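You operate a simulated robot arm through the tools that you are given. There is no shell and no other tool.

Carry out the task below with a simulated robot arm. There is one attempt and no reset: what you move stays moved.

JOB
Move the blue vase to the cork mat, rub off the water ring and wax that patch.
Fine: checked cloth for the ring, felt pad for the wax; put both back and the lid on the red tin. Set down upright: blue vase. A coat counts when it lies all over at full strength: go over it till it gets no stronger. What is to be rubbed or washed off counts as gone when no trace of it is left.

The check looks at the end state, three seconds after you hand in, the way a careful person would. Anything else that was tipped, shoved, dropped, spilled or broken makes it a failure. A push-on lid holds only when it is set on centred and level and pressed home; a screw cap is set on level and turned clockwise until tight. Flat cloth is picked up by pressing the open fingertips on it (5 to 10 N) and closing them slowly along it; thin cloth reads only 2 to 8 mm in the jaws.

ROBOT AND FRAMES
A 7-joint arm with a two-finger gripper, fixed in place. Base frame: the origin is on the floor under the middle of its stand, x ahead of it, y to its left, z up; the work surface is at about z = 0.95. Lengths are in m, angles in rad, forces in N, time in s.
With the tool pointing down near the work surface it reaches from about 0.32 to 0.72 m from the base axis. Its first joint turns from -1.152 to 1.152 rad. Payload 2.45 kg.
The tool frame sits at the grasp point between the pads (the TCP): z along the fingers, y along the line on which they close. The tips reach 0.026 m beyond it. The gripper opens to 0.096 m; its body begins 0.069 m behind the TCP.
Orientation is told as [roll, pitch, yaw] about the base's x, y, z axes, in that order, counted from this pose: with the fingers straight down and closing along the base's y, the tool's x points along the base's -x, its y along +y and its z along -z.

CONTROLS
- The arm moves only by the tool arm_command. Its argument "deltas" is a list that holds one entry, the list of rows, each a list of 7 numbers: the shift along the tool's x, y, z in mm, then the turn, a rotation vector about the tool's x, y, z in rad, then the opening in per cent of the stroke, from 0 (shut) to 100 (fully open). In form: [[[x, y, z, ax, ay, az, gripper], ...]]. A call has 1 to 20 rows; each row shifts and turns the commanded pose from where the row before left it, along the tool's axes as they then stand. Rows are played at 5 a second. More than 0.05 m and 0.15 rad between two rows, or a gripper value outside its range, and nothing of the call is played. Where a pose cannot be reached the arm comes as near as it can. A force on the tool above 50 N (or 10 N above the force at the start of the call, whichever is more), or a blocked arm, ends the call early, and 0.2 s more pass. Each finger travels about 0.05 m/s and halts on what it meets, pressing with about 29 N; the grip force reading is that of the motor and also rises with nothing between the fingers. The clock runs only during rows and for 0.2 s after the last one: add rows that do not move to give the fingers time. The reply holds the time, the measured pose of the TCP, the force on the tool along the base axes, the opening and the grip force, in the units named above and with some noise, with the torque about the TCP (base axes, N m) and any sound that the robot's microphone picked up, and new pictures: "show" is both (left out), scene, wrist or none.
- Cameras (640 x 400 px; columns grow to the right, rows downward): "scene" is fixed at [0.1699, -0.3906, 1.4417]; the picture's right is [0.75, -0.66, 0.00], its down [-0.27, -0.31, -0.91] and it looks along [0.60, 0.69, -0.41] (base axes); focal length 334 px, centre (320, 200). "wrist" rides on the gripper at [0.082, 0.003, -0.098] in the tool frame; the picture's right is [-0.04, 1.00, 0.00], its down [-0.73, -0.03, -0.68] and it looks along [-0.68, -0.03, 0.73] (tool axes); focal length 256 px, centre (320, 200). There is no depth. A picture from a camera that has moved, and an enlarged one, comes with that camera's place and axes in the base frame and with its lens.
- zoom(camera, box): a new picture of the part [left, top, right, bottom] of that camera's present view, enlarged. The clock stands still meanwhile.
- job_done(): hands the job in; it is judged then, once.

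Nothing tells you positions but the pictures and the camera data. Unless the task says otherwise, let go and move clear before handing in.

The tools are called after "Request:" by a JSON object that holds its "name" and its "arguments". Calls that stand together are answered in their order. arm_command: Moves the arm, as the interface text tells. Its arguments: {"type":"object","properties":{"deltas":{"type":"array","items":{"type":"array","items":{"type":"array","items":{"type":"number"}}}},"show":{"type":"string","enum":["both","scene","wrist","none"]}},"required":["deltas"]} The other tools are called the same way: zoom (camera, box) takes an enlarged picture of a part of a camera's view; job_done () hands the job in.

At the start:

```text
clock: 0.0
tcp_pos: [0.4477, -0.0196, 1.3037]
orientation: [-0.001, 0.001, -0.001]
wrist_force: [0.9, 0.2, -0.4]
torque: [0.04, -0.01, 0.04]
opening: 0.096
grasp_force: 0.0
```

scene: 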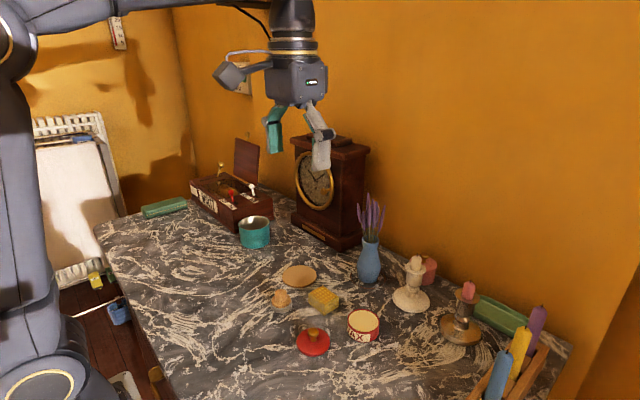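
wrist: 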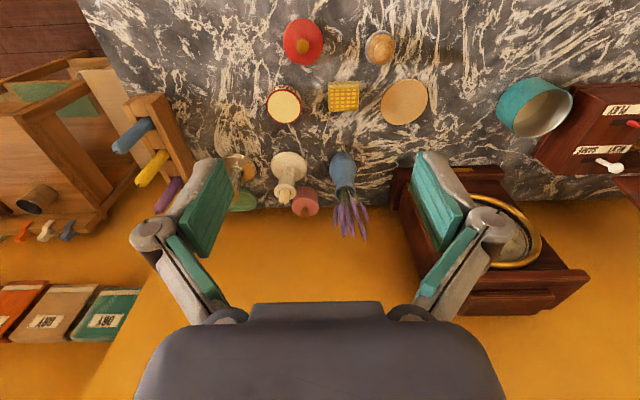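

I see a marble table with a blue vase of lavender, a cork disc, a yellow checked cloth block, a small wooden-knobbed pad, a red tin marked WAX and a red lid. I'll look closer before moving anything.

Request:
{"name": "zoom", "arguments": {"camera": "scene", "box": [240, 180, 480, 370]}}

Request:
{"name": "zoom", "arguments": {"camera": "wrist", "box": [220, 0, 460, 150]}}

Request:
{"name": "zoom", "arguments": {"camera": "wrist", "box": [200, 120, 440, 270]}}

```text
2.11 times, centred on (360, 275) of scene
camera zoom: at [0.1699, -0.3906, 1.4417], right [0.75, -0.66, 0.0], down [-0.27, -0.31, -0.91], along [0.6, 0.69, -0.41], focal length 703 px, centre (236, 42)
```

zoom: 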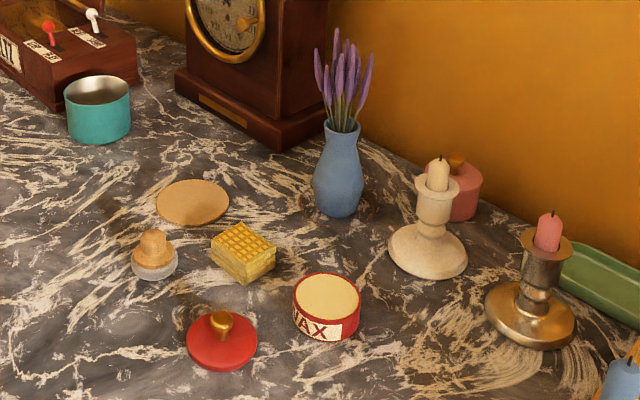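

```text
2.67 times, centred on (340, 75) of wrist
camera zoom: at [0.3665, -0.017, 1.4017], right [0.04, 1.0, 0.0], down [0.73, -0.03, 0.68], along [0.68, -0.03, -0.73], focal length 683 px, centre (267, 533)
```

zoom: 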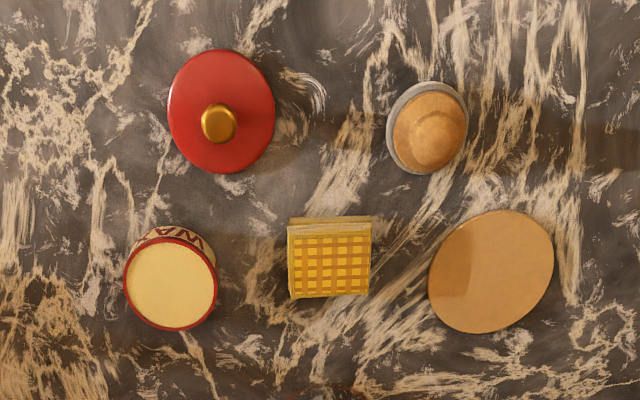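

```text
2.67 times, centred on (320, 195) of wrist
camera zoom: at [0.3665, -0.017, 1.4017], right [0.04, 1.0, 0.0], down [0.73, -0.03, 0.68], along [0.68, -0.03, -0.73], focal length 683 px, centre (320, 213)
```

zoom: 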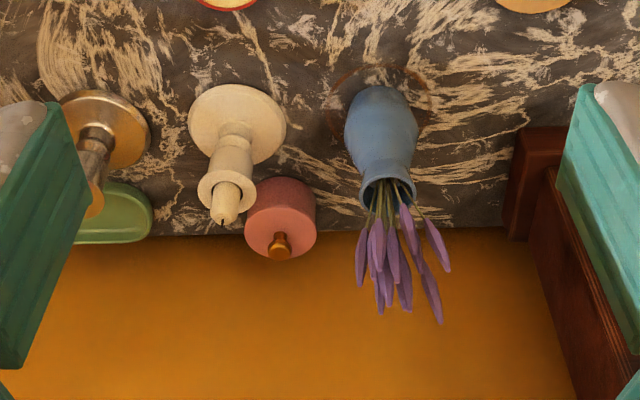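

The checked cloth is at about (0.53, 0.01), the red tin at (0.54, -0.085), its lid at (0.455, -0.05), the felt pad at (0.46, 0.07), the cork mat at (0.55, 0.12), and the vase on a dark ring at about (0.68, 0.02). I'll move the arm closer for a better look at the vase.

Request:
{"name": "arm_command", "arguments": {"deltas": [[[-10, 7, 20, 0, 0, 0, 100], [-10, 7, 20, 0, 0, 0, 100], [-10, 7, 20, 0, 0, 0, 100], [-10, 7, 20, 0, 0, 0, 100], [-10, 7, 20, 0, 0, 0, 100], [0, 0, 0, 0, 0, 0, 100], [0, 0, 0, 0, 0, 0, 100]]], "show": "both"}}

```text
clock: 1.6
tcp_pos: [0.4984, 0.0155, 1.2045]
orientation: [-0.001, 0.0, 0.002]
wrist_force: [0.1, -0.2, -0.5]
torque: [0.0, 0.01, -0.01]
opening: 0.096
grasp_force: 0.1
camera wrist: at [0.416, 0.0178, 1.3024], right [0.04, 1.0, 0.0], down [0.73, -0.03, 0.68], along [0.68, -0.03, -0.73], focal length 256 px, centre (320, 200)
```

scene: 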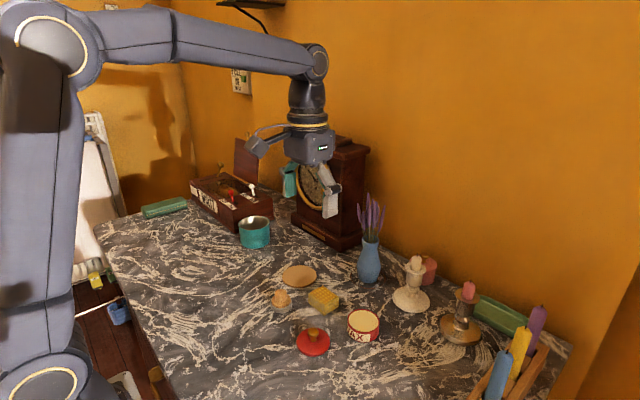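
wrist: 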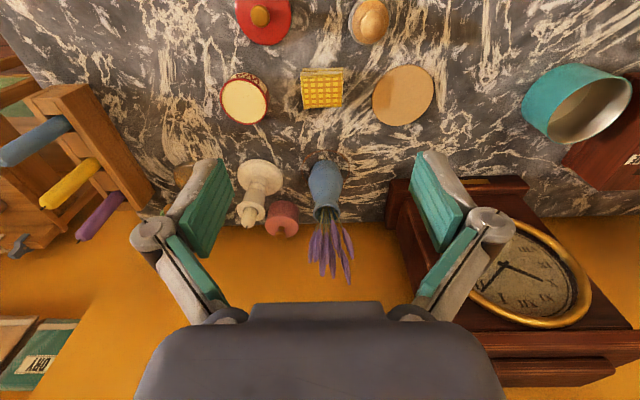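

Request:
{"name": "zoom", "arguments": {"camera": "wrist", "box": [220, 110, 420, 235]}}

Request:
{"name": "zoom", "arguments": {"camera": "wrist", "box": [220, 0, 460, 150]}}

Request:
{"name": "zoom", "arguments": {"camera": "scene", "box": [330, 180, 450, 300]}}

```text
3.20 times, centred on (320, 172) of wrist
camera zoom: at [0.416, 0.0178, 1.3024], right [0.04, 1.0, 0.0], down [0.73, -0.03, 0.68], along [0.68, -0.03, -0.73], focal length 819 px, centre (320, 288)
```

zoom: 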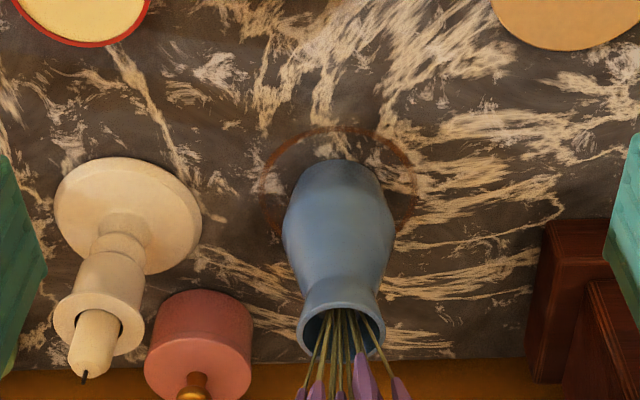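

```text
2.67 times, centred on (340, 75) of wrist
camera zoom: at [0.416, 0.0178, 1.3024], right [0.04, 1.0, 0.0], down [0.73, -0.03, 0.68], along [0.68, -0.03, -0.73], focal length 683 px, centre (267, 533)
```

zoom: 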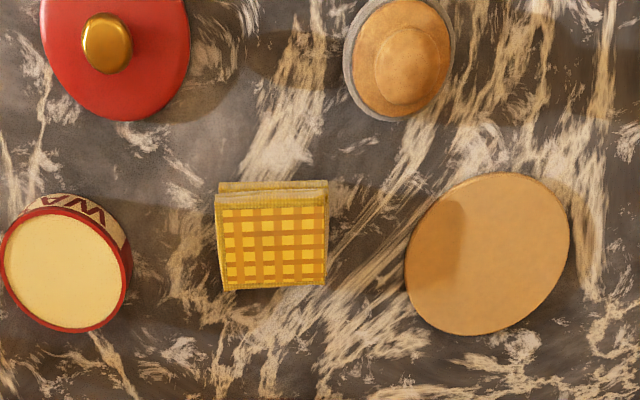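

```text
3.33 times, centred on (390, 240) of scene
camera zoom: at [0.1699, -0.3906, 1.4417], right [0.75, -0.66, 0.0], down [-0.27, -0.31, -0.91], along [0.6, 0.69, -0.41], focal length 1113 px, centre (87, 67)
```

zoom: 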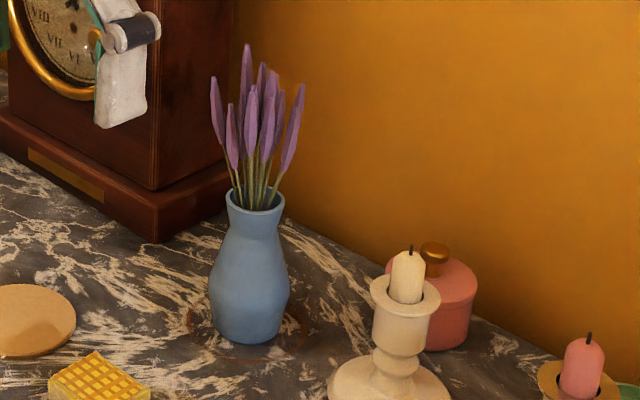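

The ring is a reddish-brown circle about 84 mm across around (0.677, 0.0155). The vase on it is about 56 mm wide. I'll tilt the tool forward and come in from the front-left, so the gripper stays clear of the flowers and the cloth.

Request:
{"name": "arm_command", "arguments": {"deltas": [[[0, 0, 0, 0, 0, 0.125, 100], [0, 0, 0, 0, 0, 0.125, 100], [0, 0, 0, 0, 0, 0.125, 100], [0, 0, 0, 0, 0, 0.125, 100], [0, 0, 0, 0, -0.1143, 0, 100], [0, 0, 0, 0, -0.1143, 0, 100], [0, 0, 0, 0, -0.1143, 0, 100], [0, 0, 0, 0, -0.1143, 0, 100], [0, 0, 0, 0, -0.1143, 0, 100], [0, 0, 0, 0, -0.1143, 0, 100], [0, 0, 0, 0, -0.1142, 0, 100], [0, 0, 0, 0, 0, 0, 90], [0, 0, 0, 0, 0, 0, 90]]], "show": "both"}}

```text
clock: 4.4
tcp_pos: [0.4986, 0.0155, 1.2037]
orientation: [0.0, -0.801, -0.499]
wrist_force: [-1.0, -0.3, -0.4]
torque: [0.01, 0.01, -0.02]
opening: 0.0866
grasp_force: 0.0
camera wrist: at [0.3877, 0.0786, 1.213], right [0.5, 0.86, 0.03], down [0.01, -0.04, 1.0], along [0.86, -0.5, -0.02], focal length 256 px, centre (320, 200)
```

scene: 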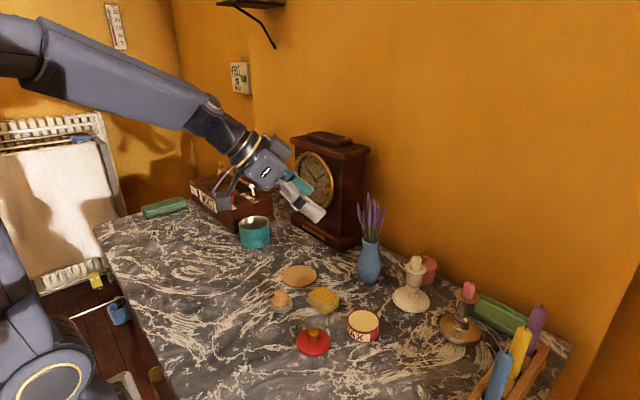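
wrist: 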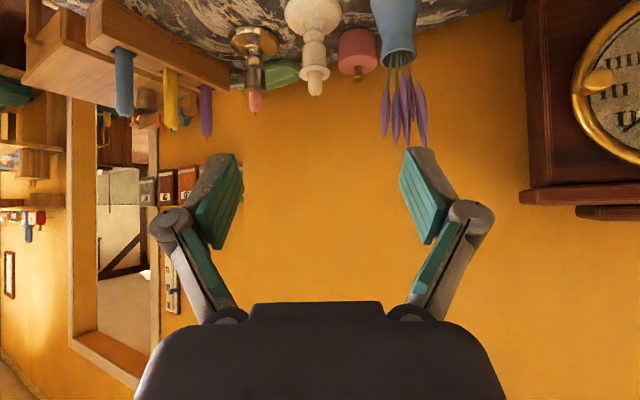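

The tool is tilted as planned, and the wrist view is upside down because the camera is now under the gripper. Next I move to the pre-grasp point about 14 cm short of the vase.

Request:
{"name": "arm_command", "arguments": {"deltas": [[[8.6, 17.4, 23.3, 0, 0, 0, 90], [8.6, 17.4, 23.3, 0, 0, 0, 90], [8.6, 17.4, 23.3, 0, 0, 0, 90], [8.6, 17.4, 23.3, 0, 0, 0, 90], [8.6, 17.4, 23.3, 0, 0, 0, 90], [0, 0, 0, 0, 0, 0, 90], [0, 0, 0, 0, 0, 0, 90]]], "show": "both"}}

```text
clock: 6.0
tcp_pos: [0.5867, 0.0661, 1.0923]
orientation: [0.0, -0.801, -0.5]
wrist_force: [0.0, 0.3, -1.3]
torque: [0.0, 0.01, -0.01]
opening: 0.0862
grasp_force: 0.0
camera wrist: at [0.4762, 0.1288, 1.1016], right [0.5, 0.86, 0.03], down [0.01, -0.04, 1.0], along [0.86, -0.5, -0.02], focal length 256 px, centre (320, 200)
```

scene: 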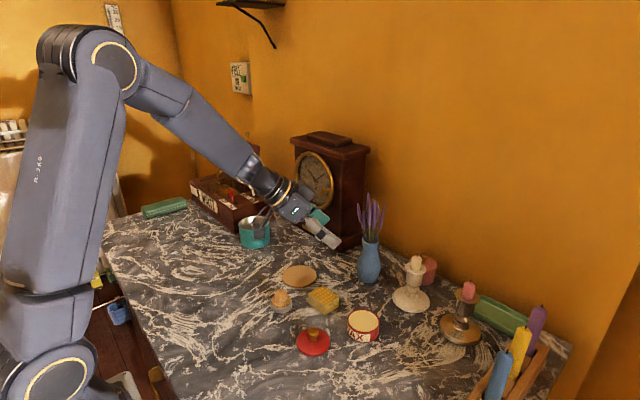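
wrist: 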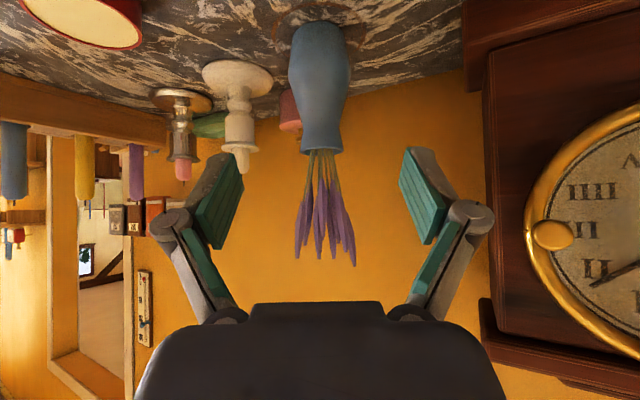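

The vase is centred between the fingers, widest at z of about 0.99, with its rim at about 1.058. I'll go in along the tool axis.

Request:
{"name": "arm_command", "arguments": {"deltas": [[[0, 0, 20, 0, 0, 0, 90], [0, 0, 20, 0, 0, 0, 90], [0, 0, 20, 0, 0, 0, 90], [0, 0, 20, 0, 0, 0, 90], [0, 0, 20, 0, 0, 0, 90], [0, 0, 0, 0, 0, 0, 90], [0, 0, 0, 0, 0, 0, 90]]], "show": "both"}}

```text
clock: 7.6
tcp_pos: [0.6495, 0.0314, 1.0219]
orientation: [-0.001, -0.799, -0.499]
wrist_force: [0.1, -0.2, -0.2]
torque: [0.0, -0.02, -0.01]
opening: 0.0868
grasp_force: 0.0
camera wrist: at [0.5391, 0.0935, 1.0316], right [0.5, 0.86, 0.03], down [0.01, -0.04, 1.0], along [0.86, -0.5, -0.02], focal length 256 px, centre (320, 200)
```

scene: 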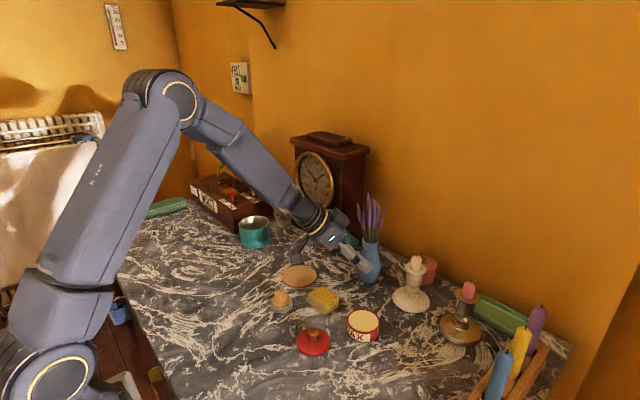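
wrist: 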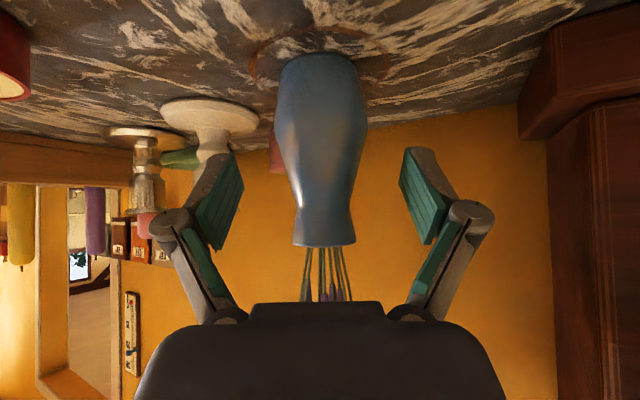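

Still centred, so I'll do the last 40 mm and then close gently.

Request:
{"name": "arm_command", "arguments": {"deltas": [[[0, 0, 14, 0, 0, 0, 90], [0, 0, 13, 0, 0, 0, 90], [0, 0, 13, 0, 0, 0, 90], [0, 0, 0, 0, 0, 0, 90], [0, 0, 0, 0, 0, 0, 90]]], "show": "both"}}

```text
clock: 8.8
tcp_pos: [0.6765, 0.0169, 0.9953]
orientation: [0.0, -0.8, -0.499]
wrist_force: [0.4, 0.2, 0.4]
torque: [-0.02, 0.0, 0.03]
opening: 0.0866
grasp_force: 0.0
camera wrist: at [0.5652, 0.0797, 1.0049], right [0.5, 0.86, 0.03], down [0.01, -0.04, 1.0], along [0.86, -0.5, -0.02], focal length 256 px, centre (320, 200)
```

scene: 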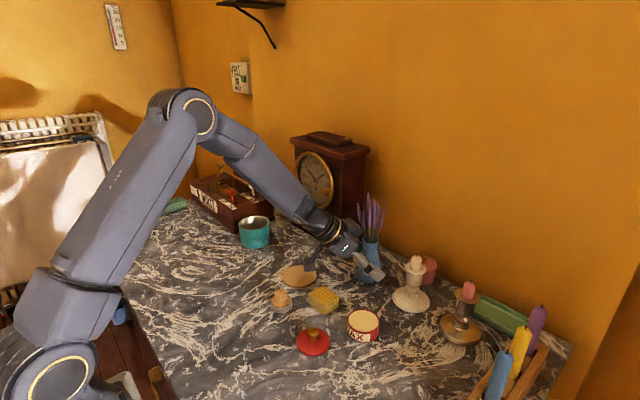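
wrist: 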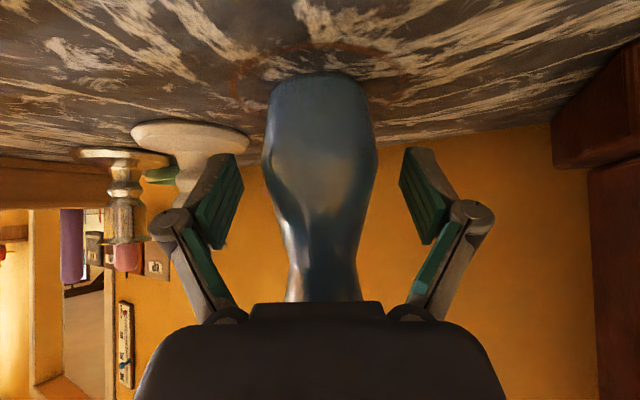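

The vase's widest part sits slightly below the TCP, so I'll lower 9 mm and then close slowly on it.

Request:
{"name": "arm_command", "arguments": {"deltas": [[[3.2, 0, 3.1, 0, 0, 0, 90], [3.2, 0, 3.1, 0, 0, 0, 90], [0, 0, 0, 0, 0, 0, 80], [0, 0, 0, 0, 0, 0, 70], [0, 0, 0, 0, 0, 0, 65], [0, 0, 0, 0, 0, 0, 60], [0, 0, 0, 0, 0, 0, 56], [0, 0, 0, 0, 0, 0, 54], [0, 0, 0, 0, 0, 0, 54]]], "show": "both"}}

```text
clock: 10.8
tcp_pos: [0.6767, 0.0164, 0.9862]
orientation: [0.0, -0.802, -0.5]
wrist_force: [-3.1, -1.0, 2.2]
torque: [0.0, 0.09, -0.02]
opening: 0.0561
grasp_force: 28.9
camera wrist: at [0.5653, 0.0802, 0.9953], right [0.5, 0.86, 0.03], down [0.01, -0.04, 1.0], along [0.86, -0.5, -0.02], focal length 256 px, centre (320, 200)
```

scene: 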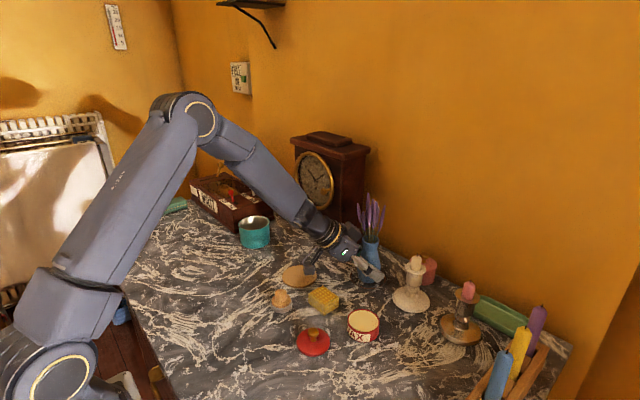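
wrist: 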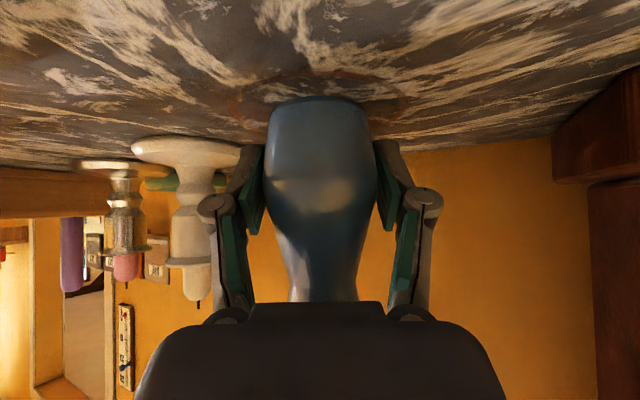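

The vase is held, with a 56 mm opening and 29 N. I'll lift it straight up slowly.

Request:
{"name": "arm_command", "arguments": {"deltas": [[[-3.6, 0, -3.5, 0, 0, 0, 52], [-3.6, 0, -3.5, 0, 0, 0, 52], [-7.17, 0, -6.97, 0, 0, 0, 52], [-7.17, 0, -6.97, 0, 0, 0, 52], [-7.17, 0, -6.97, 0, 0, 0, 52], [-7.17, 0, -6.97, 0, 0, 0, 52], [0, 0, 0, 0, 0, 0, 52], [0, 0, 0, 0, 0, 0, 52]]], "show": "both"}}

```text
clock: 12.6
tcp_pos: [0.6759, 0.0174, 1.0351]
orientation: [0.0, -0.8, -0.499]
wrist_force: [-1.3, -0.5, -2.6]
torque: [0.0, 0.01, -0.01]
opening: 0.0564
grasp_force: 28.7
camera wrist: at [0.5651, 0.0809, 1.0447], right [0.5, 0.86, 0.03], down [0.01, -0.04, 1.0], along [0.86, -0.5, -0.02], focal length 256 px, centre (320, 200)
```

scene: 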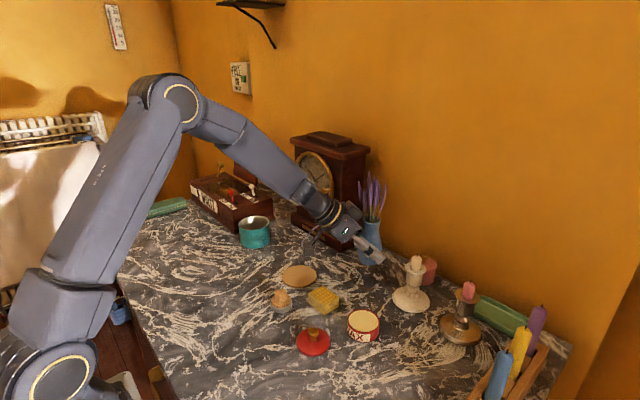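
wrist: 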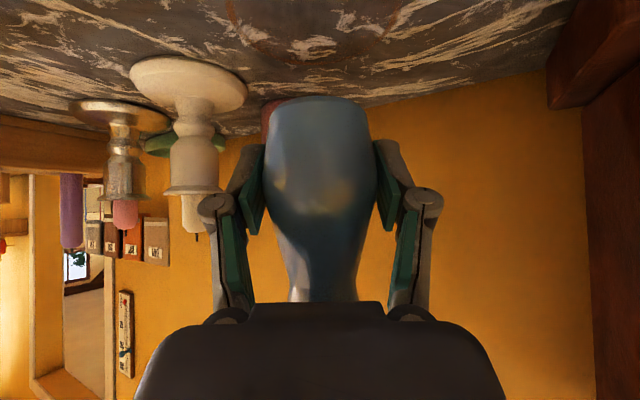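

The vase is lifted about 5 cm and is upright and steady. I'll carry it to above the cork mat at about (0.553, 0.123).

Request:
{"name": "arm_command", "arguments": {"deltas": [[[6.8, 2.1, -7.0, 0, 0, 0, 52], [13.65, 4.2, -14.05, 0, 0, 0, 52], [13.65, 4.2, -14.05, 0, 0, 0, 52], [13.65, 4.2, -14.05, 0, 0, 0, 52], [13.65, 4.2, -14.05, 0, 0, 0, 52], [13.65, 4.2, -14.05, 0, 0, 0, 52], [13.65, 4.2, -14.05, 0, 0, 0, 52], [13.65, 4.2, -14.05, 0, 0, 0, 52], [6.8, 2.1, -7.0, 0, 0, 0, 52], [0, 0, 0, 0, 0, 0, 52], [0, 0, 0, 0, 0, 0, 52]]], "show": "both"}}

```text
clock: 15.0
tcp_pos: [0.5531, 0.124, 1.0358]
orientation: [0.001, -0.799, -0.498]
wrist_force: [0.1, -0.2, -3.3]
torque: [-0.01, 0.01, 0.01]
opening: 0.0562
grasp_force: 28.9
camera wrist: at [0.4426, 0.1865, 1.0455], right [0.5, 0.86, 0.03], down [0.01, -0.04, 1.0], along [0.86, -0.5, -0.02], focal length 256 px, centre (320, 200)
```

scene: 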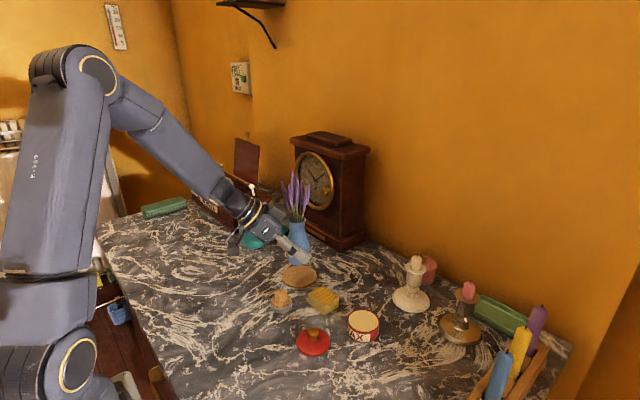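
wrist: 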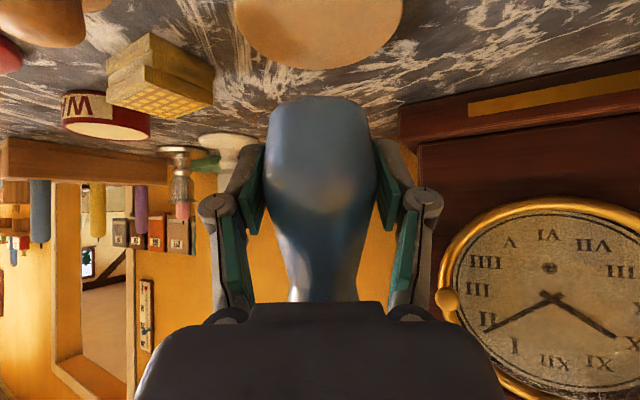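

The vase is centred over the cork. I'll lower it most of the way and then go in small steps, watching the force.

Request:
{"name": "arm_command", "arguments": {"deltas": [[[7.17, 0, 6.97, 0, 0, 0, 52], [7.17, 0, 6.97, 0, 0, 0, 52], [7.17, 0, 6.97, 0, 0, 0, 52], [5.0, 0, 4.88, 0, 0, 0, 52], [0, 0, 0, 0, 0, 0, 52], [0, 0, 0, 0, 0, 0, 52]]], "show": "wrist"}}

Request:
{"name": "arm_command", "arguments": {"deltas": [[[0.72, 0, 0.7, 0, 0, 0, 52], [0.72, 0, 0.7, 0, 0, 0, 52], [0.72, 0, 0.7, 0, 0, 0, 52], [0.72, 0, 0.7, 0, 0, 0, 52], [0, 0, 0, 0, 0, 0, 52]]], "show": "scene"}}

```text
clock: 16.4
tcp_pos: [0.5541, 0.1235, 0.9971]
orientation: [-0.002, -0.801, -0.498]
wrist_force: [0.1, 0.4, -2.7]
torque: [-0.01, 0.0, 0.01]
opening: 0.0564
grasp_force: 28.8
camera wrist: at [0.4427, 0.1857, 1.0069], right [0.5, 0.86, 0.03], down [0.01, -0.04, 1.0], along [0.86, -0.5, -0.02], focal length 256 px, centre (320, 200)
```

wrist: 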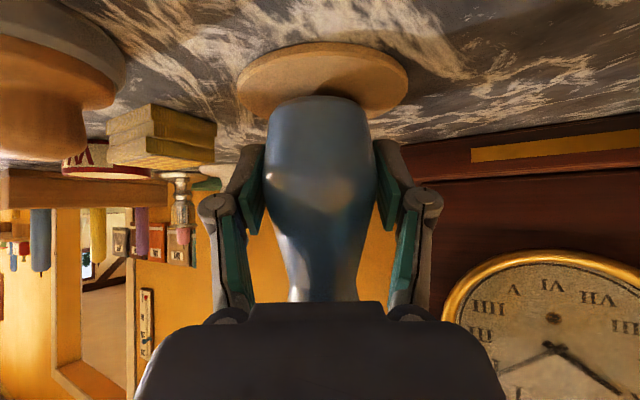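

```text
clock: 17.6
tcp_pos: [0.5555, 0.1222, 0.9947]
orientation: [0.001, -0.8, -0.499]
wrist_force: [0.0, 0.5, -2.5]
torque: [0.0, -0.04, -0.02]
opening: 0.0562
grasp_force: 28.9
```

scene: 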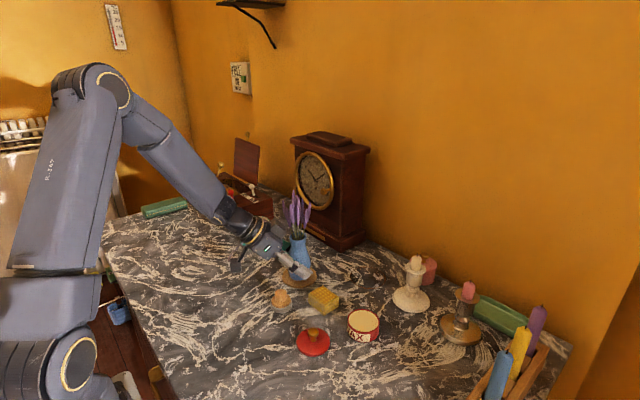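

No contact yet (force still -2.5 N). I'll continue down in 1 mm steps.

Request:
{"name": "arm_command", "arguments": {"deltas": [[[0.72, 0, 0.7, 0, 0, 0, 52], [0.72, 0, 0.7, 0, 0, 0, 52], [0.72, 0, 0.7, 0, 0, 0, 52], [0, 0, 0, 0, 0, 0, 52]]], "show": "wrist"}}

```text
clock: 18.6
tcp_pos: [0.5533, 0.1234, 0.9903]
orientation: [0.001, -0.801, -0.501]
wrist_force: [0.3, -0.3, -2.8]
torque: [0.01, 0.03, 0.01]
opening: 0.0564
grasp_force: 29.2
camera wrist: at [0.4435, 0.1855, 1.0008], right [0.5, 0.86, 0.03], down [0.01, -0.04, 1.0], along [0.86, -0.5, -0.02], focal length 256 px, centre (320, 200)
```

wrist: 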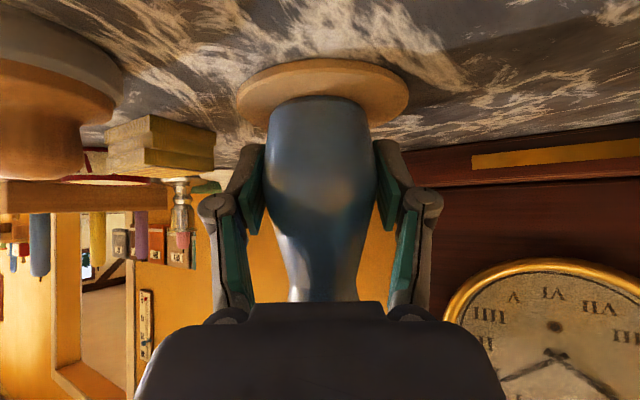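

Request:
{"name": "arm_command", "arguments": {"deltas": [[[0.72, 0, 0.7, 0, 0, 0, 52], [0, 0, 0, 0, 0, 0, 52], [0.72, 0, 0.7, 0, 0, 0, 52], [0, 0, 0, 0, 0, 0, 52]]], "show": "none"}}

Request:
{"name": "zoom", "arguments": {"camera": "wrist", "box": [220, 40, 420, 165]}}

```text
clock: 19.6
tcp_pos: [0.5545, 0.1244, 0.9905]
orientation: [0.001, -0.803, -0.502]
wrist_force: [-7.2, -1.6, 19.2]
torque: [0.05, 0.2, -0.08]
opening: 0.056
grasp_force: 29.4
```

```text
3.20 times, centred on (320, 102) of wrist
camera zoom: at [0.4436, 0.1857, 0.9998], right [0.5, 0.86, 0.03], down [0.0, -0.04, 1.0], along [0.86, -0.5, -0.02], focal length 819 px, centre (320, 512)
```

zoom: 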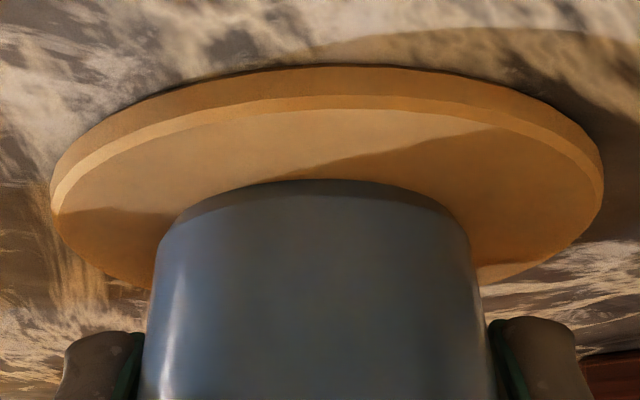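

There is contact at about 22 N and the vase stands flat and centred on the cork. I'll ease off about 1 mm and open slowly.

Request:
{"name": "arm_command", "arguments": {"deltas": [[[-0.6, 0, -0.6, 0, 0, 0, 52], [0, 0, 0, 0, 0, 0, 52]]], "show": "none"}}

```text
clock: 20.2
tcp_pos: [0.5535, 0.1234, 0.9904]
orientation: [0.001, -0.803, -0.501]
wrist_force: [1.1, -0.6, 11.3]
torque: [0.0, -0.27, -0.03]
opening: 0.056
grasp_force: 29.3
```

Request:
{"name": "arm_command", "arguments": {"deltas": [[[-0.4, 0, -0.4, 0, 0, 0, 54], [0, 0, 0, 0, 0, 0, 57], [0, 0, 0, 0, 0, 0, 60], [0, 0, 0, 0, 0, 0, 64], [0, 0, 0, 0, 0, 0, 70], [0, 0, 0, 0, 0, 0, 76], [0, 0, 0, 0, 0, 0, 84], [0, 0, 0, 0, 0, 0, 90], [0, 0, 0, 0, 0, 0, 90]]], "show": "both"}}

```text
clock: 22.2
tcp_pos: [0.5543, 0.1234, 0.9901]
orientation: [0.0, -0.798, -0.499]
wrist_force: [0.1, -0.1, 0.5]
torque: [-0.02, 0.01, 0.01]
opening: 0.0861
grasp_force: 0.1
camera wrist: at [0.4436, 0.1857, 1.0003], right [0.5, 0.86, 0.03], down [0.01, -0.04, 1.0], along [0.86, -0.5, -0.02], focal length 256 px, centre (320, 200)
```

scene: 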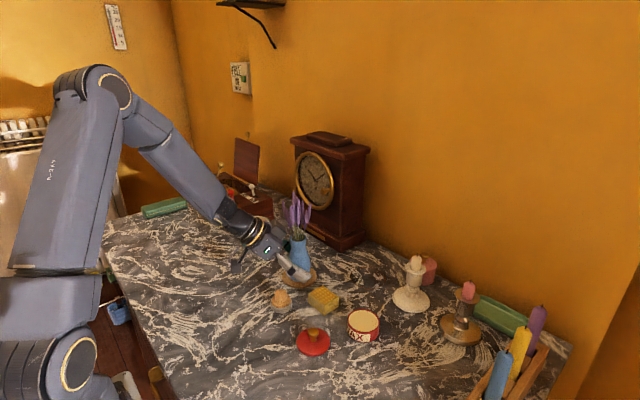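
wrist: 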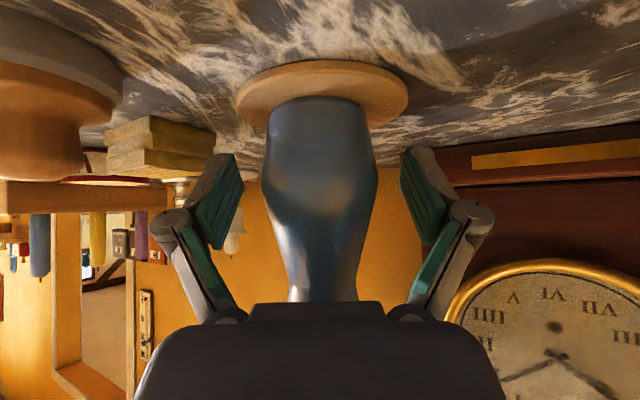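

The vase is standing and released. I'll back out along the tool axis, rise, and straighten the tool.

Request:
{"name": "arm_command", "arguments": {"deltas": [[[0, 0, -10, 0, 0, 0, 90], [0, 0, -20, 0, 0, 0, 90], [0, 0, -25, 0, 0, 0, 90], [0, 0, -25, 0, 0, 0, 90], [0, 0, -30, 0, 0, 0, 90], [0, 0, -30, 0, 0, 0, 90], [0, 0, -30, 0, 0, 0, 90], [0, 0, -30, 0, 0, 0, 90], [0, 0, 0, 0, 0.1143, 0, 90], [0, 0, 0, 0, 0.1143, 0, 90], [0, 0, 0, 0, 0.1143, 0, 90], [0, 0, 0, 0, 0.1143, 0, 90], [0, 0, 0, 0, 0.1143, 0, 90], [0, 0, 0, 0, 0.1143, 0, 90], [0, 0, 0, 0, 0.1142, 0, 90], [0, 0, 0, 0, 0, -0.125, 90], [0, 0, 0, 0, 0, -0.125, 90], [0, 0, 0, 0, 0, -0.125, 90], [0, 0, 0, 0, 0, -0.125, 90], [0, 0, 0, 0, 0, 0, 90]]], "show": "both"}}

```text
clock: 26.4
tcp_pos: [0.4266, 0.1923, 1.1313]
orientation: [0.0, 0.001, 0.002]
wrist_force: [-1.0, -0.4, -0.3]
torque: [-0.01, -0.04, 0.0]
opening: 0.0861
grasp_force: 0.0
camera wrist: at [0.3452, 0.1944, 1.2283], right [0.04, 1.0, 0.0], down [0.73, -0.03, 0.68], along [0.68, -0.03, -0.73], focal length 256 px, centre (320, 200)
```

scene: 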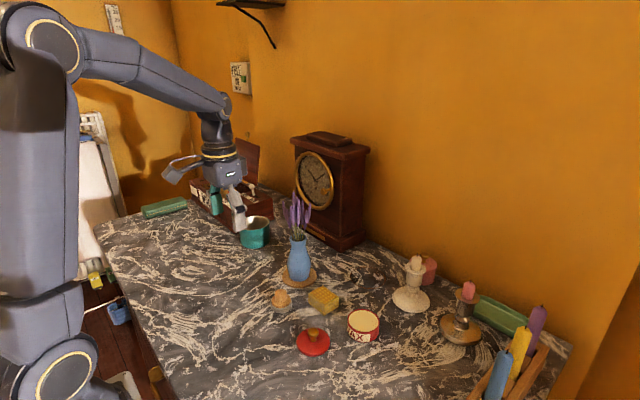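
wrist: 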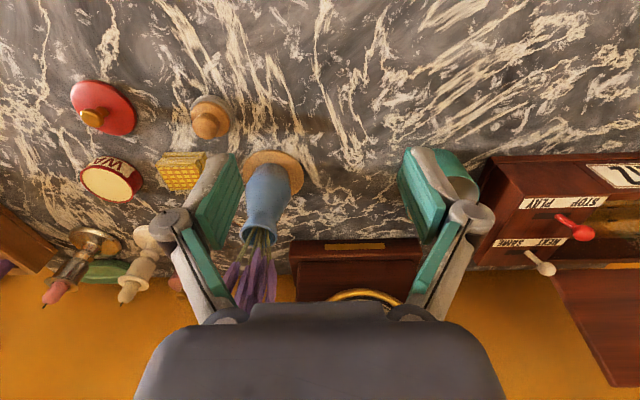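

The vase stands upright on the mat. I'll look at the ring and the cloth up close.

Request:
{"name": "zoom", "arguments": {"camera": "scene", "box": [330, 220, 430, 300]}}

Request:
{"name": "zoom", "arguments": {"camera": "scene", "box": [250, 270, 400, 370]}}

Request:
{"name": "zoom", "arguments": {"camera": "wrist", "box": [60, 60, 260, 220]}}

```text
5.00 times, centred on (380, 260) of scene
camera zoom: at [0.1699, -0.3906, 1.4417], right [0.75, -0.66, 0.0], down [-0.27, -0.31, -0.91], along [0.6, 0.69, -0.41], focal length 1669 px, centre (20, -100)
```

zoom: 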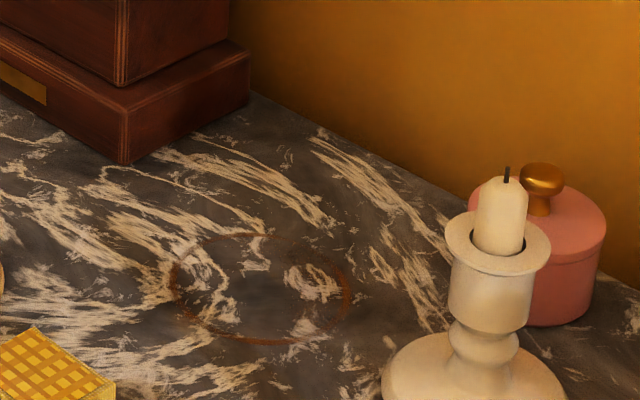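

```text
4.00 times, centred on (325, 320) of scene
camera zoom: at [0.1699, -0.3906, 1.4417], right [0.75, -0.66, 0.0], down [-0.27, -0.31, -0.91], along [0.6, 0.69, -0.41], focal length 1335 px, centre (300, -280)
```

zoom: 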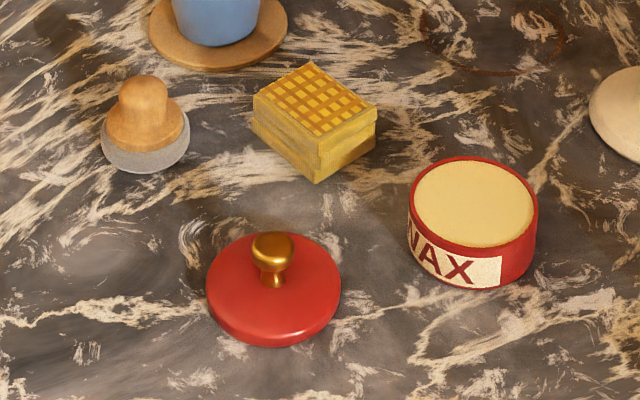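

```text
2.50 times, centred on (160, 140) of wrist
camera zoom: at [0.3452, 0.1944, 1.2283], right [0.04, 1.0, 0.0], down [0.73, -0.03, 0.68], along [0.68, -0.03, -0.73], focal length 640 px, centre (720, 350)
```

zoom: 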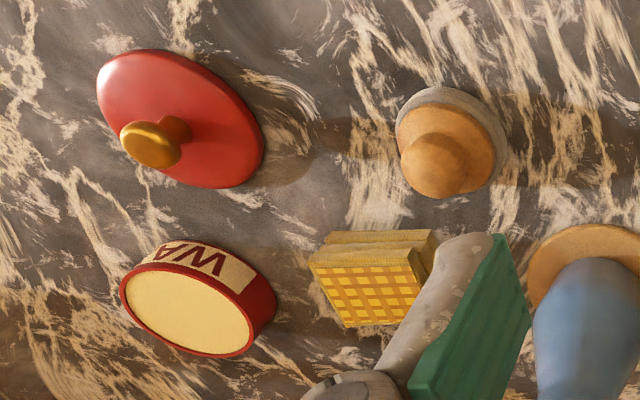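

The cloth is a folded checked pad about 45 × 49 × 20 mm, lying square at about (0.539, 0.015). I'll move above it by going round the vase.

Request:
{"name": "arm_command", "arguments": {"deltas": [[[0, -29.6, 0, 0, 0, 0, 75], [0, -29.6, 0, 0, 0, 0, 75], [0, -29.6, 0, 0, 0, 0, 75], [0, -29.6, 0, 0, 0, 0, 75], [0, -29.6, 0, 0, 0, 0, 75], [0, -29.8, 0, 0, 0, 0, 75], [-28, 0, 8, 0, 0, 0, 75], [-28, 0, 8, 0, 0, 0, 75], [-28, 0, 8, 0, 0, 0, 75], [-28.4, 0, 8, 0, 0, 0, 75], [0, 0, 0, 0, 0, 0, 75], [0, 0, 0, 0, 0, 0, 75]]], "show": "both"}}

```text
clock: 29.0
tcp_pos: [0.5413, 0.0155, 1.0991]
orientation: [-0.001, 0.001, 0.0]
wrist_force: [0.5, 0.4, -0.1]
torque: [-0.05, -0.03, -0.02]
opening: 0.072
grasp_force: 0.1
camera wrist: at [0.4582, 0.0175, 1.1968], right [0.04, 1.0, 0.0], down [0.73, -0.03, 0.68], along [0.68, -0.03, -0.73], focal length 256 px, centre (320, 200)
```

scene: 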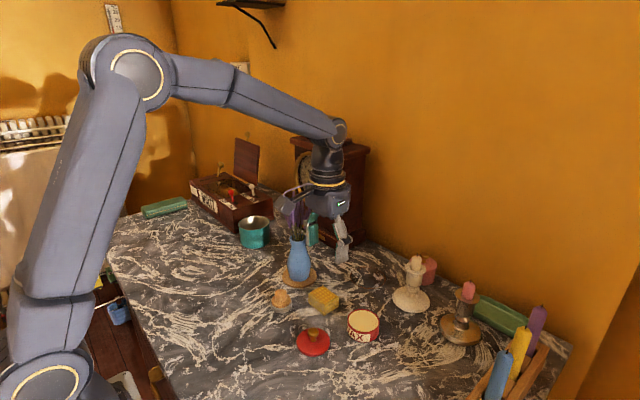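
wrist: 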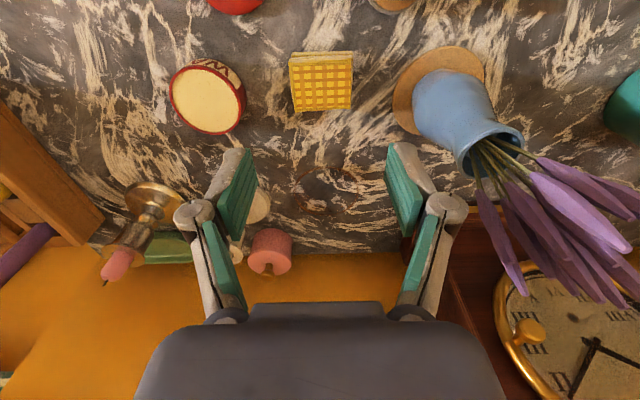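

I'll zoom in to pin down the cloth and the ring from here.

Request:
{"name": "zoom", "arguments": {"camera": "wrist", "box": [240, 30, 400, 130]}}

Request:
{"name": "zoom", "arguments": {"camera": "wrist", "box": [240, 140, 400, 240]}}

```text
4.00 times, centred on (320, 80) of wrist
camera zoom: at [0.4582, 0.0175, 1.1968], right [0.04, 1.0, 0.0], down [0.73, -0.03, 0.68], along [0.68, -0.03, -0.73], focal length 1024 px, centre (320, 680)
```

zoom: 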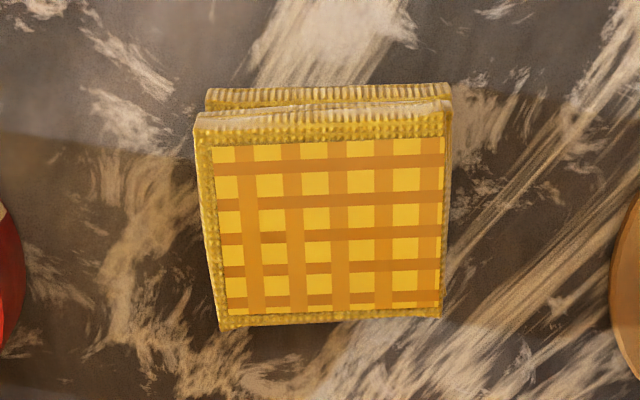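

```text
4.00 times, centred on (320, 190) of wrist
camera zoom: at [0.4582, 0.0175, 1.1968], right [0.04, 1.0, 0.0], down [0.73, -0.03, 0.68], along [0.68, -0.03, -0.73], focal length 1024 px, centre (320, 240)
```

zoom: 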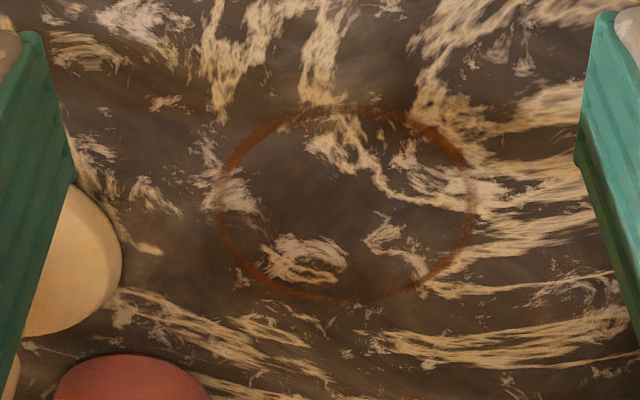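

The ring centre is (0.676, 0.016), radius 41 mm. The cloth centre is (0.537, 0.015), about 51 mm wide in y. I'll descend over the cloth with a narrower opening so the fingers pass between the tin and the mat.

Request:
{"name": "arm_command", "arguments": {"deltas": [[[4.3, 0, 15, 0, 0, 0, 69], [0, 0, 20, 0, 0, 0, 69], [0, 0, 20, 0, 0, 0, 69], [0, 0, 20, 0, 0, 0, 69], [0, 0, 0, 0, 0, 0, 69]]], "show": "both"}}

```text
clock: 30.2
tcp_pos: [0.5356, 0.0149, 1.0228]
orientation: [0.0, 0.001, 0.001]
wrist_force: [-1.0, 0.0, -0.5]
torque: [0.02, 0.0, 0.0]
opening: 0.0662
grasp_force: 0.1
camera wrist: at [0.454, 0.017, 1.1209], right [0.04, 1.0, 0.0], down [0.73, -0.03, 0.68], along [0.68, -0.03, -0.73], focal length 256 px, centre (320, 200)
```

scene: 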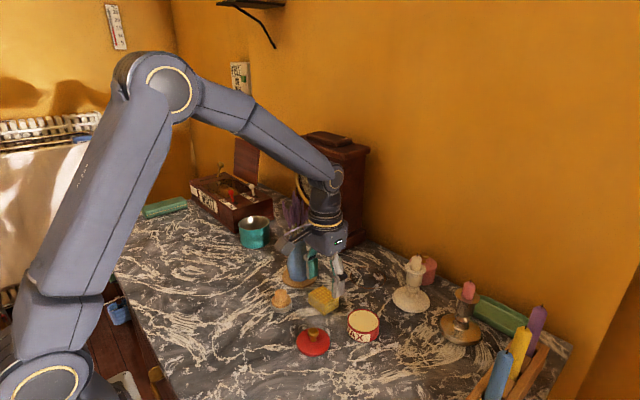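
wrist: 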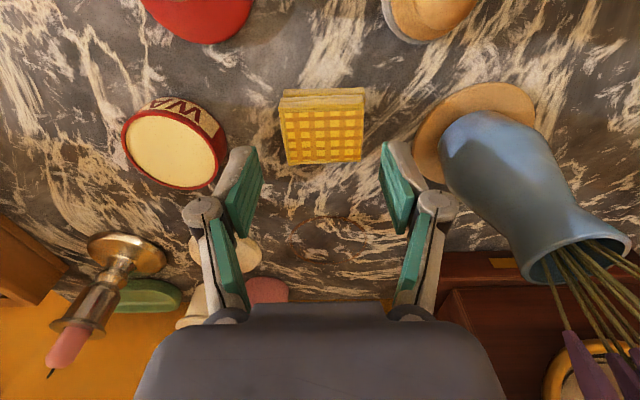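

The cloth is centred between the fingers. I'll lower to grasp height, tips about 6–7 mm above the table, and close.

Request:
{"name": "arm_command", "arguments": {"deltas": [[[0, 0, 15, 0, 0, 0, 69], [0, 0, 15, 0, 0, 0, 69], [0, 0, 9, 0, 0, 0, 69], [0, 0, 0, 0, 0, 0, 69]]], "show": "both"}}

```text
clock: 31.2
tcp_pos: [0.5361, 0.015, 0.9841]
orientation: [-0.001, 0.002, 0.001]
wrist_force: [0.6, 0.1, 0.0]
torque: [0.02, 0.03, -0.02]
opening: 0.0667
grasp_force: 0.1
camera wrist: at [0.4547, 0.0171, 1.0824], right [0.04, 1.0, 0.0], down [0.73, -0.03, 0.68], along [0.68, -0.03, -0.73], focal length 256 px, centre (320, 200)
```

scene: 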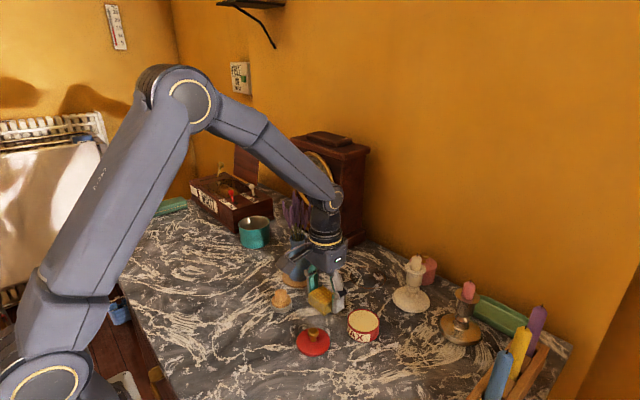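
wrist: 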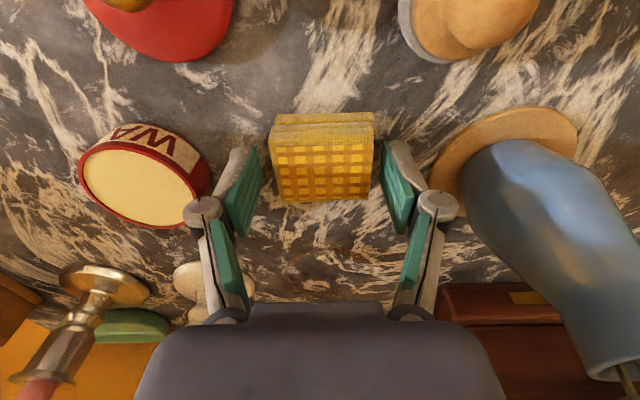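

Now I close on the cloth slowly.

Request:
{"name": "arm_command", "arguments": {"deltas": [[[0, 0, 1.5, 0, 0, 0, 62], [0, 0, 0, 0, 0, 0, 57], [0, 0, 0, 0, 0, 0, 53], [0, 0, 0, 0, 0, 0, 50], [0, 0, 0, 0, 0, 0, 47], [0, 0, 0, 0, 0, 0, 44], [0, 0, 0, 0, 0, 0, 44]]], "show": "both"}}

```text
clock: 32.8
tcp_pos: [0.5373, 0.0154, 0.9844]
orientation: [0.001, -0.001, 0.0]
wrist_force: [-0.5, 0.9, 3.6]
torque: [0.05, 0.0, -0.02]
opening: 0.0529
grasp_force: 28.7
camera wrist: at [0.4549, 0.0173, 1.0813], right [0.04, 1.0, 0.0], down [0.73, -0.03, 0.68], along [0.68, -0.03, -0.73], focal length 256 px, centre (320, 200)
```

scene: 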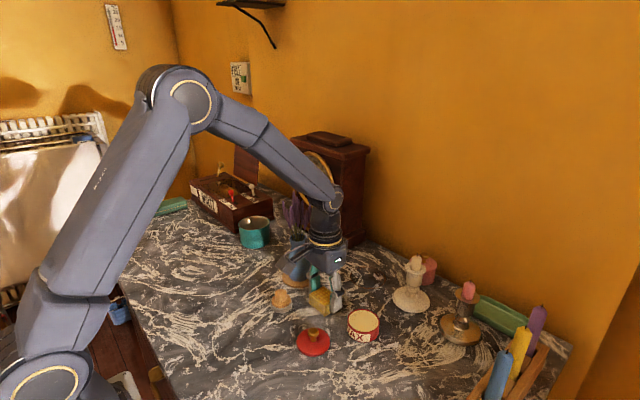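
wrist: 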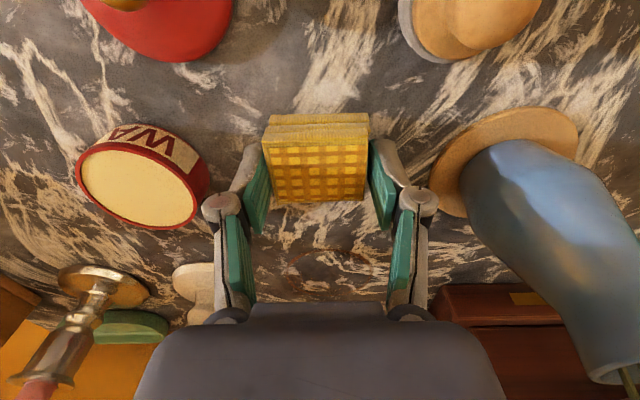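

The cloth pad is held (53 mm, 29 N). I'll lift 30 mm and carry it straight ahead to over the ring.

Request:
{"name": "arm_command", "arguments": {"deltas": [[[0, 0, -10, 0, 0, 0, 44], [0, 0, -10, 0, 0, 0, 44], [0, 0, -10, 0, 0, 0, 44], [-20, 0, 0, 0, 0, 0, 44], [-30, 0, 0, 0, 0, 0, 44], [-30, 0, 0, 0, 0, 0, 44], [-30, 0, 0, 0, 0, 0, 44], [-29, 1, 0, 0, 0, 0, 44], [0, 0, 0, 0, 0, 0, 44], [0, 0, 0, 0, 0, 0, 44]]], "show": "both"}}

```text
clock: 35.0
tcp_pos: [0.6766, 0.0154, 1.0124]
orientation: [0.0, 0.0, 0.0]
wrist_force: [0.5, -0.7, -1.1]
torque: [0.0, 0.01, 0.0]
opening: 0.0528
grasp_force: 28.9
camera wrist: at [0.5946, 0.0172, 1.1112], right [0.04, 1.0, 0.0], down [0.73, -0.03, 0.68], along [0.68, -0.03, -0.73], focal length 256 px, centre (320, 200)
```

scene: 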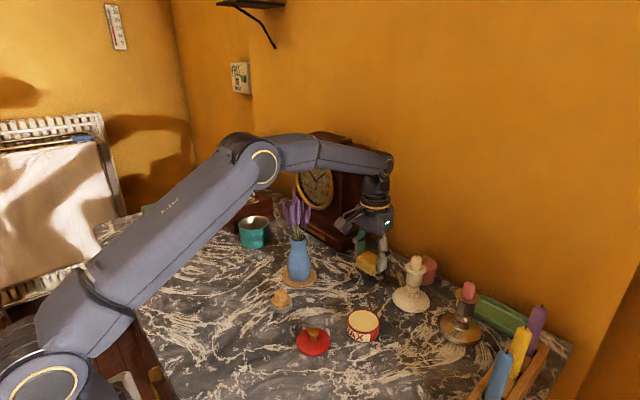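
wrist: 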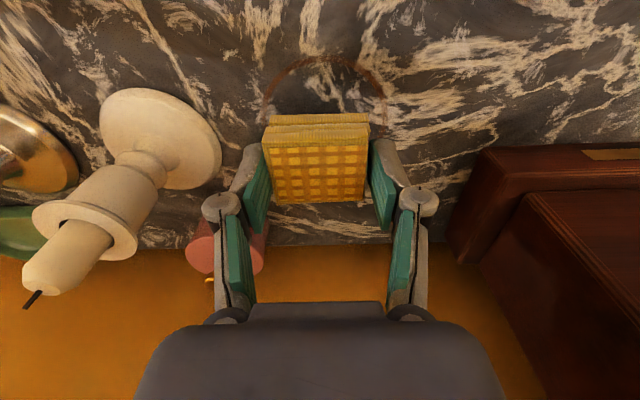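

The pad is above the ring. I'll lower until the cloth presses the table lightly.

Request:
{"name": "arm_command", "arguments": {"deltas": [[[0, 0, 10, 0, 0, 0, 44], [0, 0, 10, 0, 0, 0, 44], [0, 0, 7, 0, 0, 0, 44], [0, 0, 1, 0, 0, 0, 44], [0, 0, 0, 0, 0, 0, 44]]], "show": "none"}}

```text
clock: 36.2
tcp_pos: [0.6759, 0.0156, 0.9855]
orientation: [-0.001, -0.002, -0.001]
wrist_force: [-0.3, 0.8, 0.5]
torque: [-0.01, 0.0, 0.0]
opening: 0.0529
grasp_force: 29.5
```

Request:
{"name": "arm_command", "arguments": {"deltas": [[[0, 0, 0.7, 0, 0, 0, 44], [0, 0, 0, 0, 0, 0, 44], [0, 0, 0.5, 0, 0, 0, 44], [0, 0, 0, 0, 0, 0, 44]]], "show": "none"}}

```text
clock: 37.2
tcp_pos: [0.6749, 0.0149, 0.9843]
orientation: [0.0, 0.0, -0.001]
wrist_force: [0.6, 0.8, 0.1]
torque: [-0.01, 0.02, -0.03]
opening: 0.0527
grasp_force: 29.3
```

Request:
{"name": "arm_command", "arguments": {"deltas": [[[0, 0, 0.5, 0, 0, 0, 44], [0, 0, 0, 0, 0, 0, 44]]], "show": "none"}}

Request:
{"name": "arm_command", "arguments": {"deltas": [[[0, 0, 0.5, 0, 0, 0, 44], [0, 0, 0, 0, 0, 0, 44]]], "show": "none"}}

```text
clock: 37.8
tcp_pos: [0.6772, 0.0154, 0.9825]
orientation: [0.0, 0.001, 0.001]
wrist_force: [-0.5, -0.3, 2.5]
torque: [0.0, 0.03, 0.01]
opening: 0.0531
grasp_force: 29.1
```

```text
clock: 38.4
tcp_pos: [0.675, 0.0144, 0.9834]
orientation: [0.001, -0.002, -0.002]
wrist_force: [0.0, -1.6, 6.9]
torque: [-0.01, 0.06, 0.0]
opening: 0.0529
grasp_force: 28.8
```

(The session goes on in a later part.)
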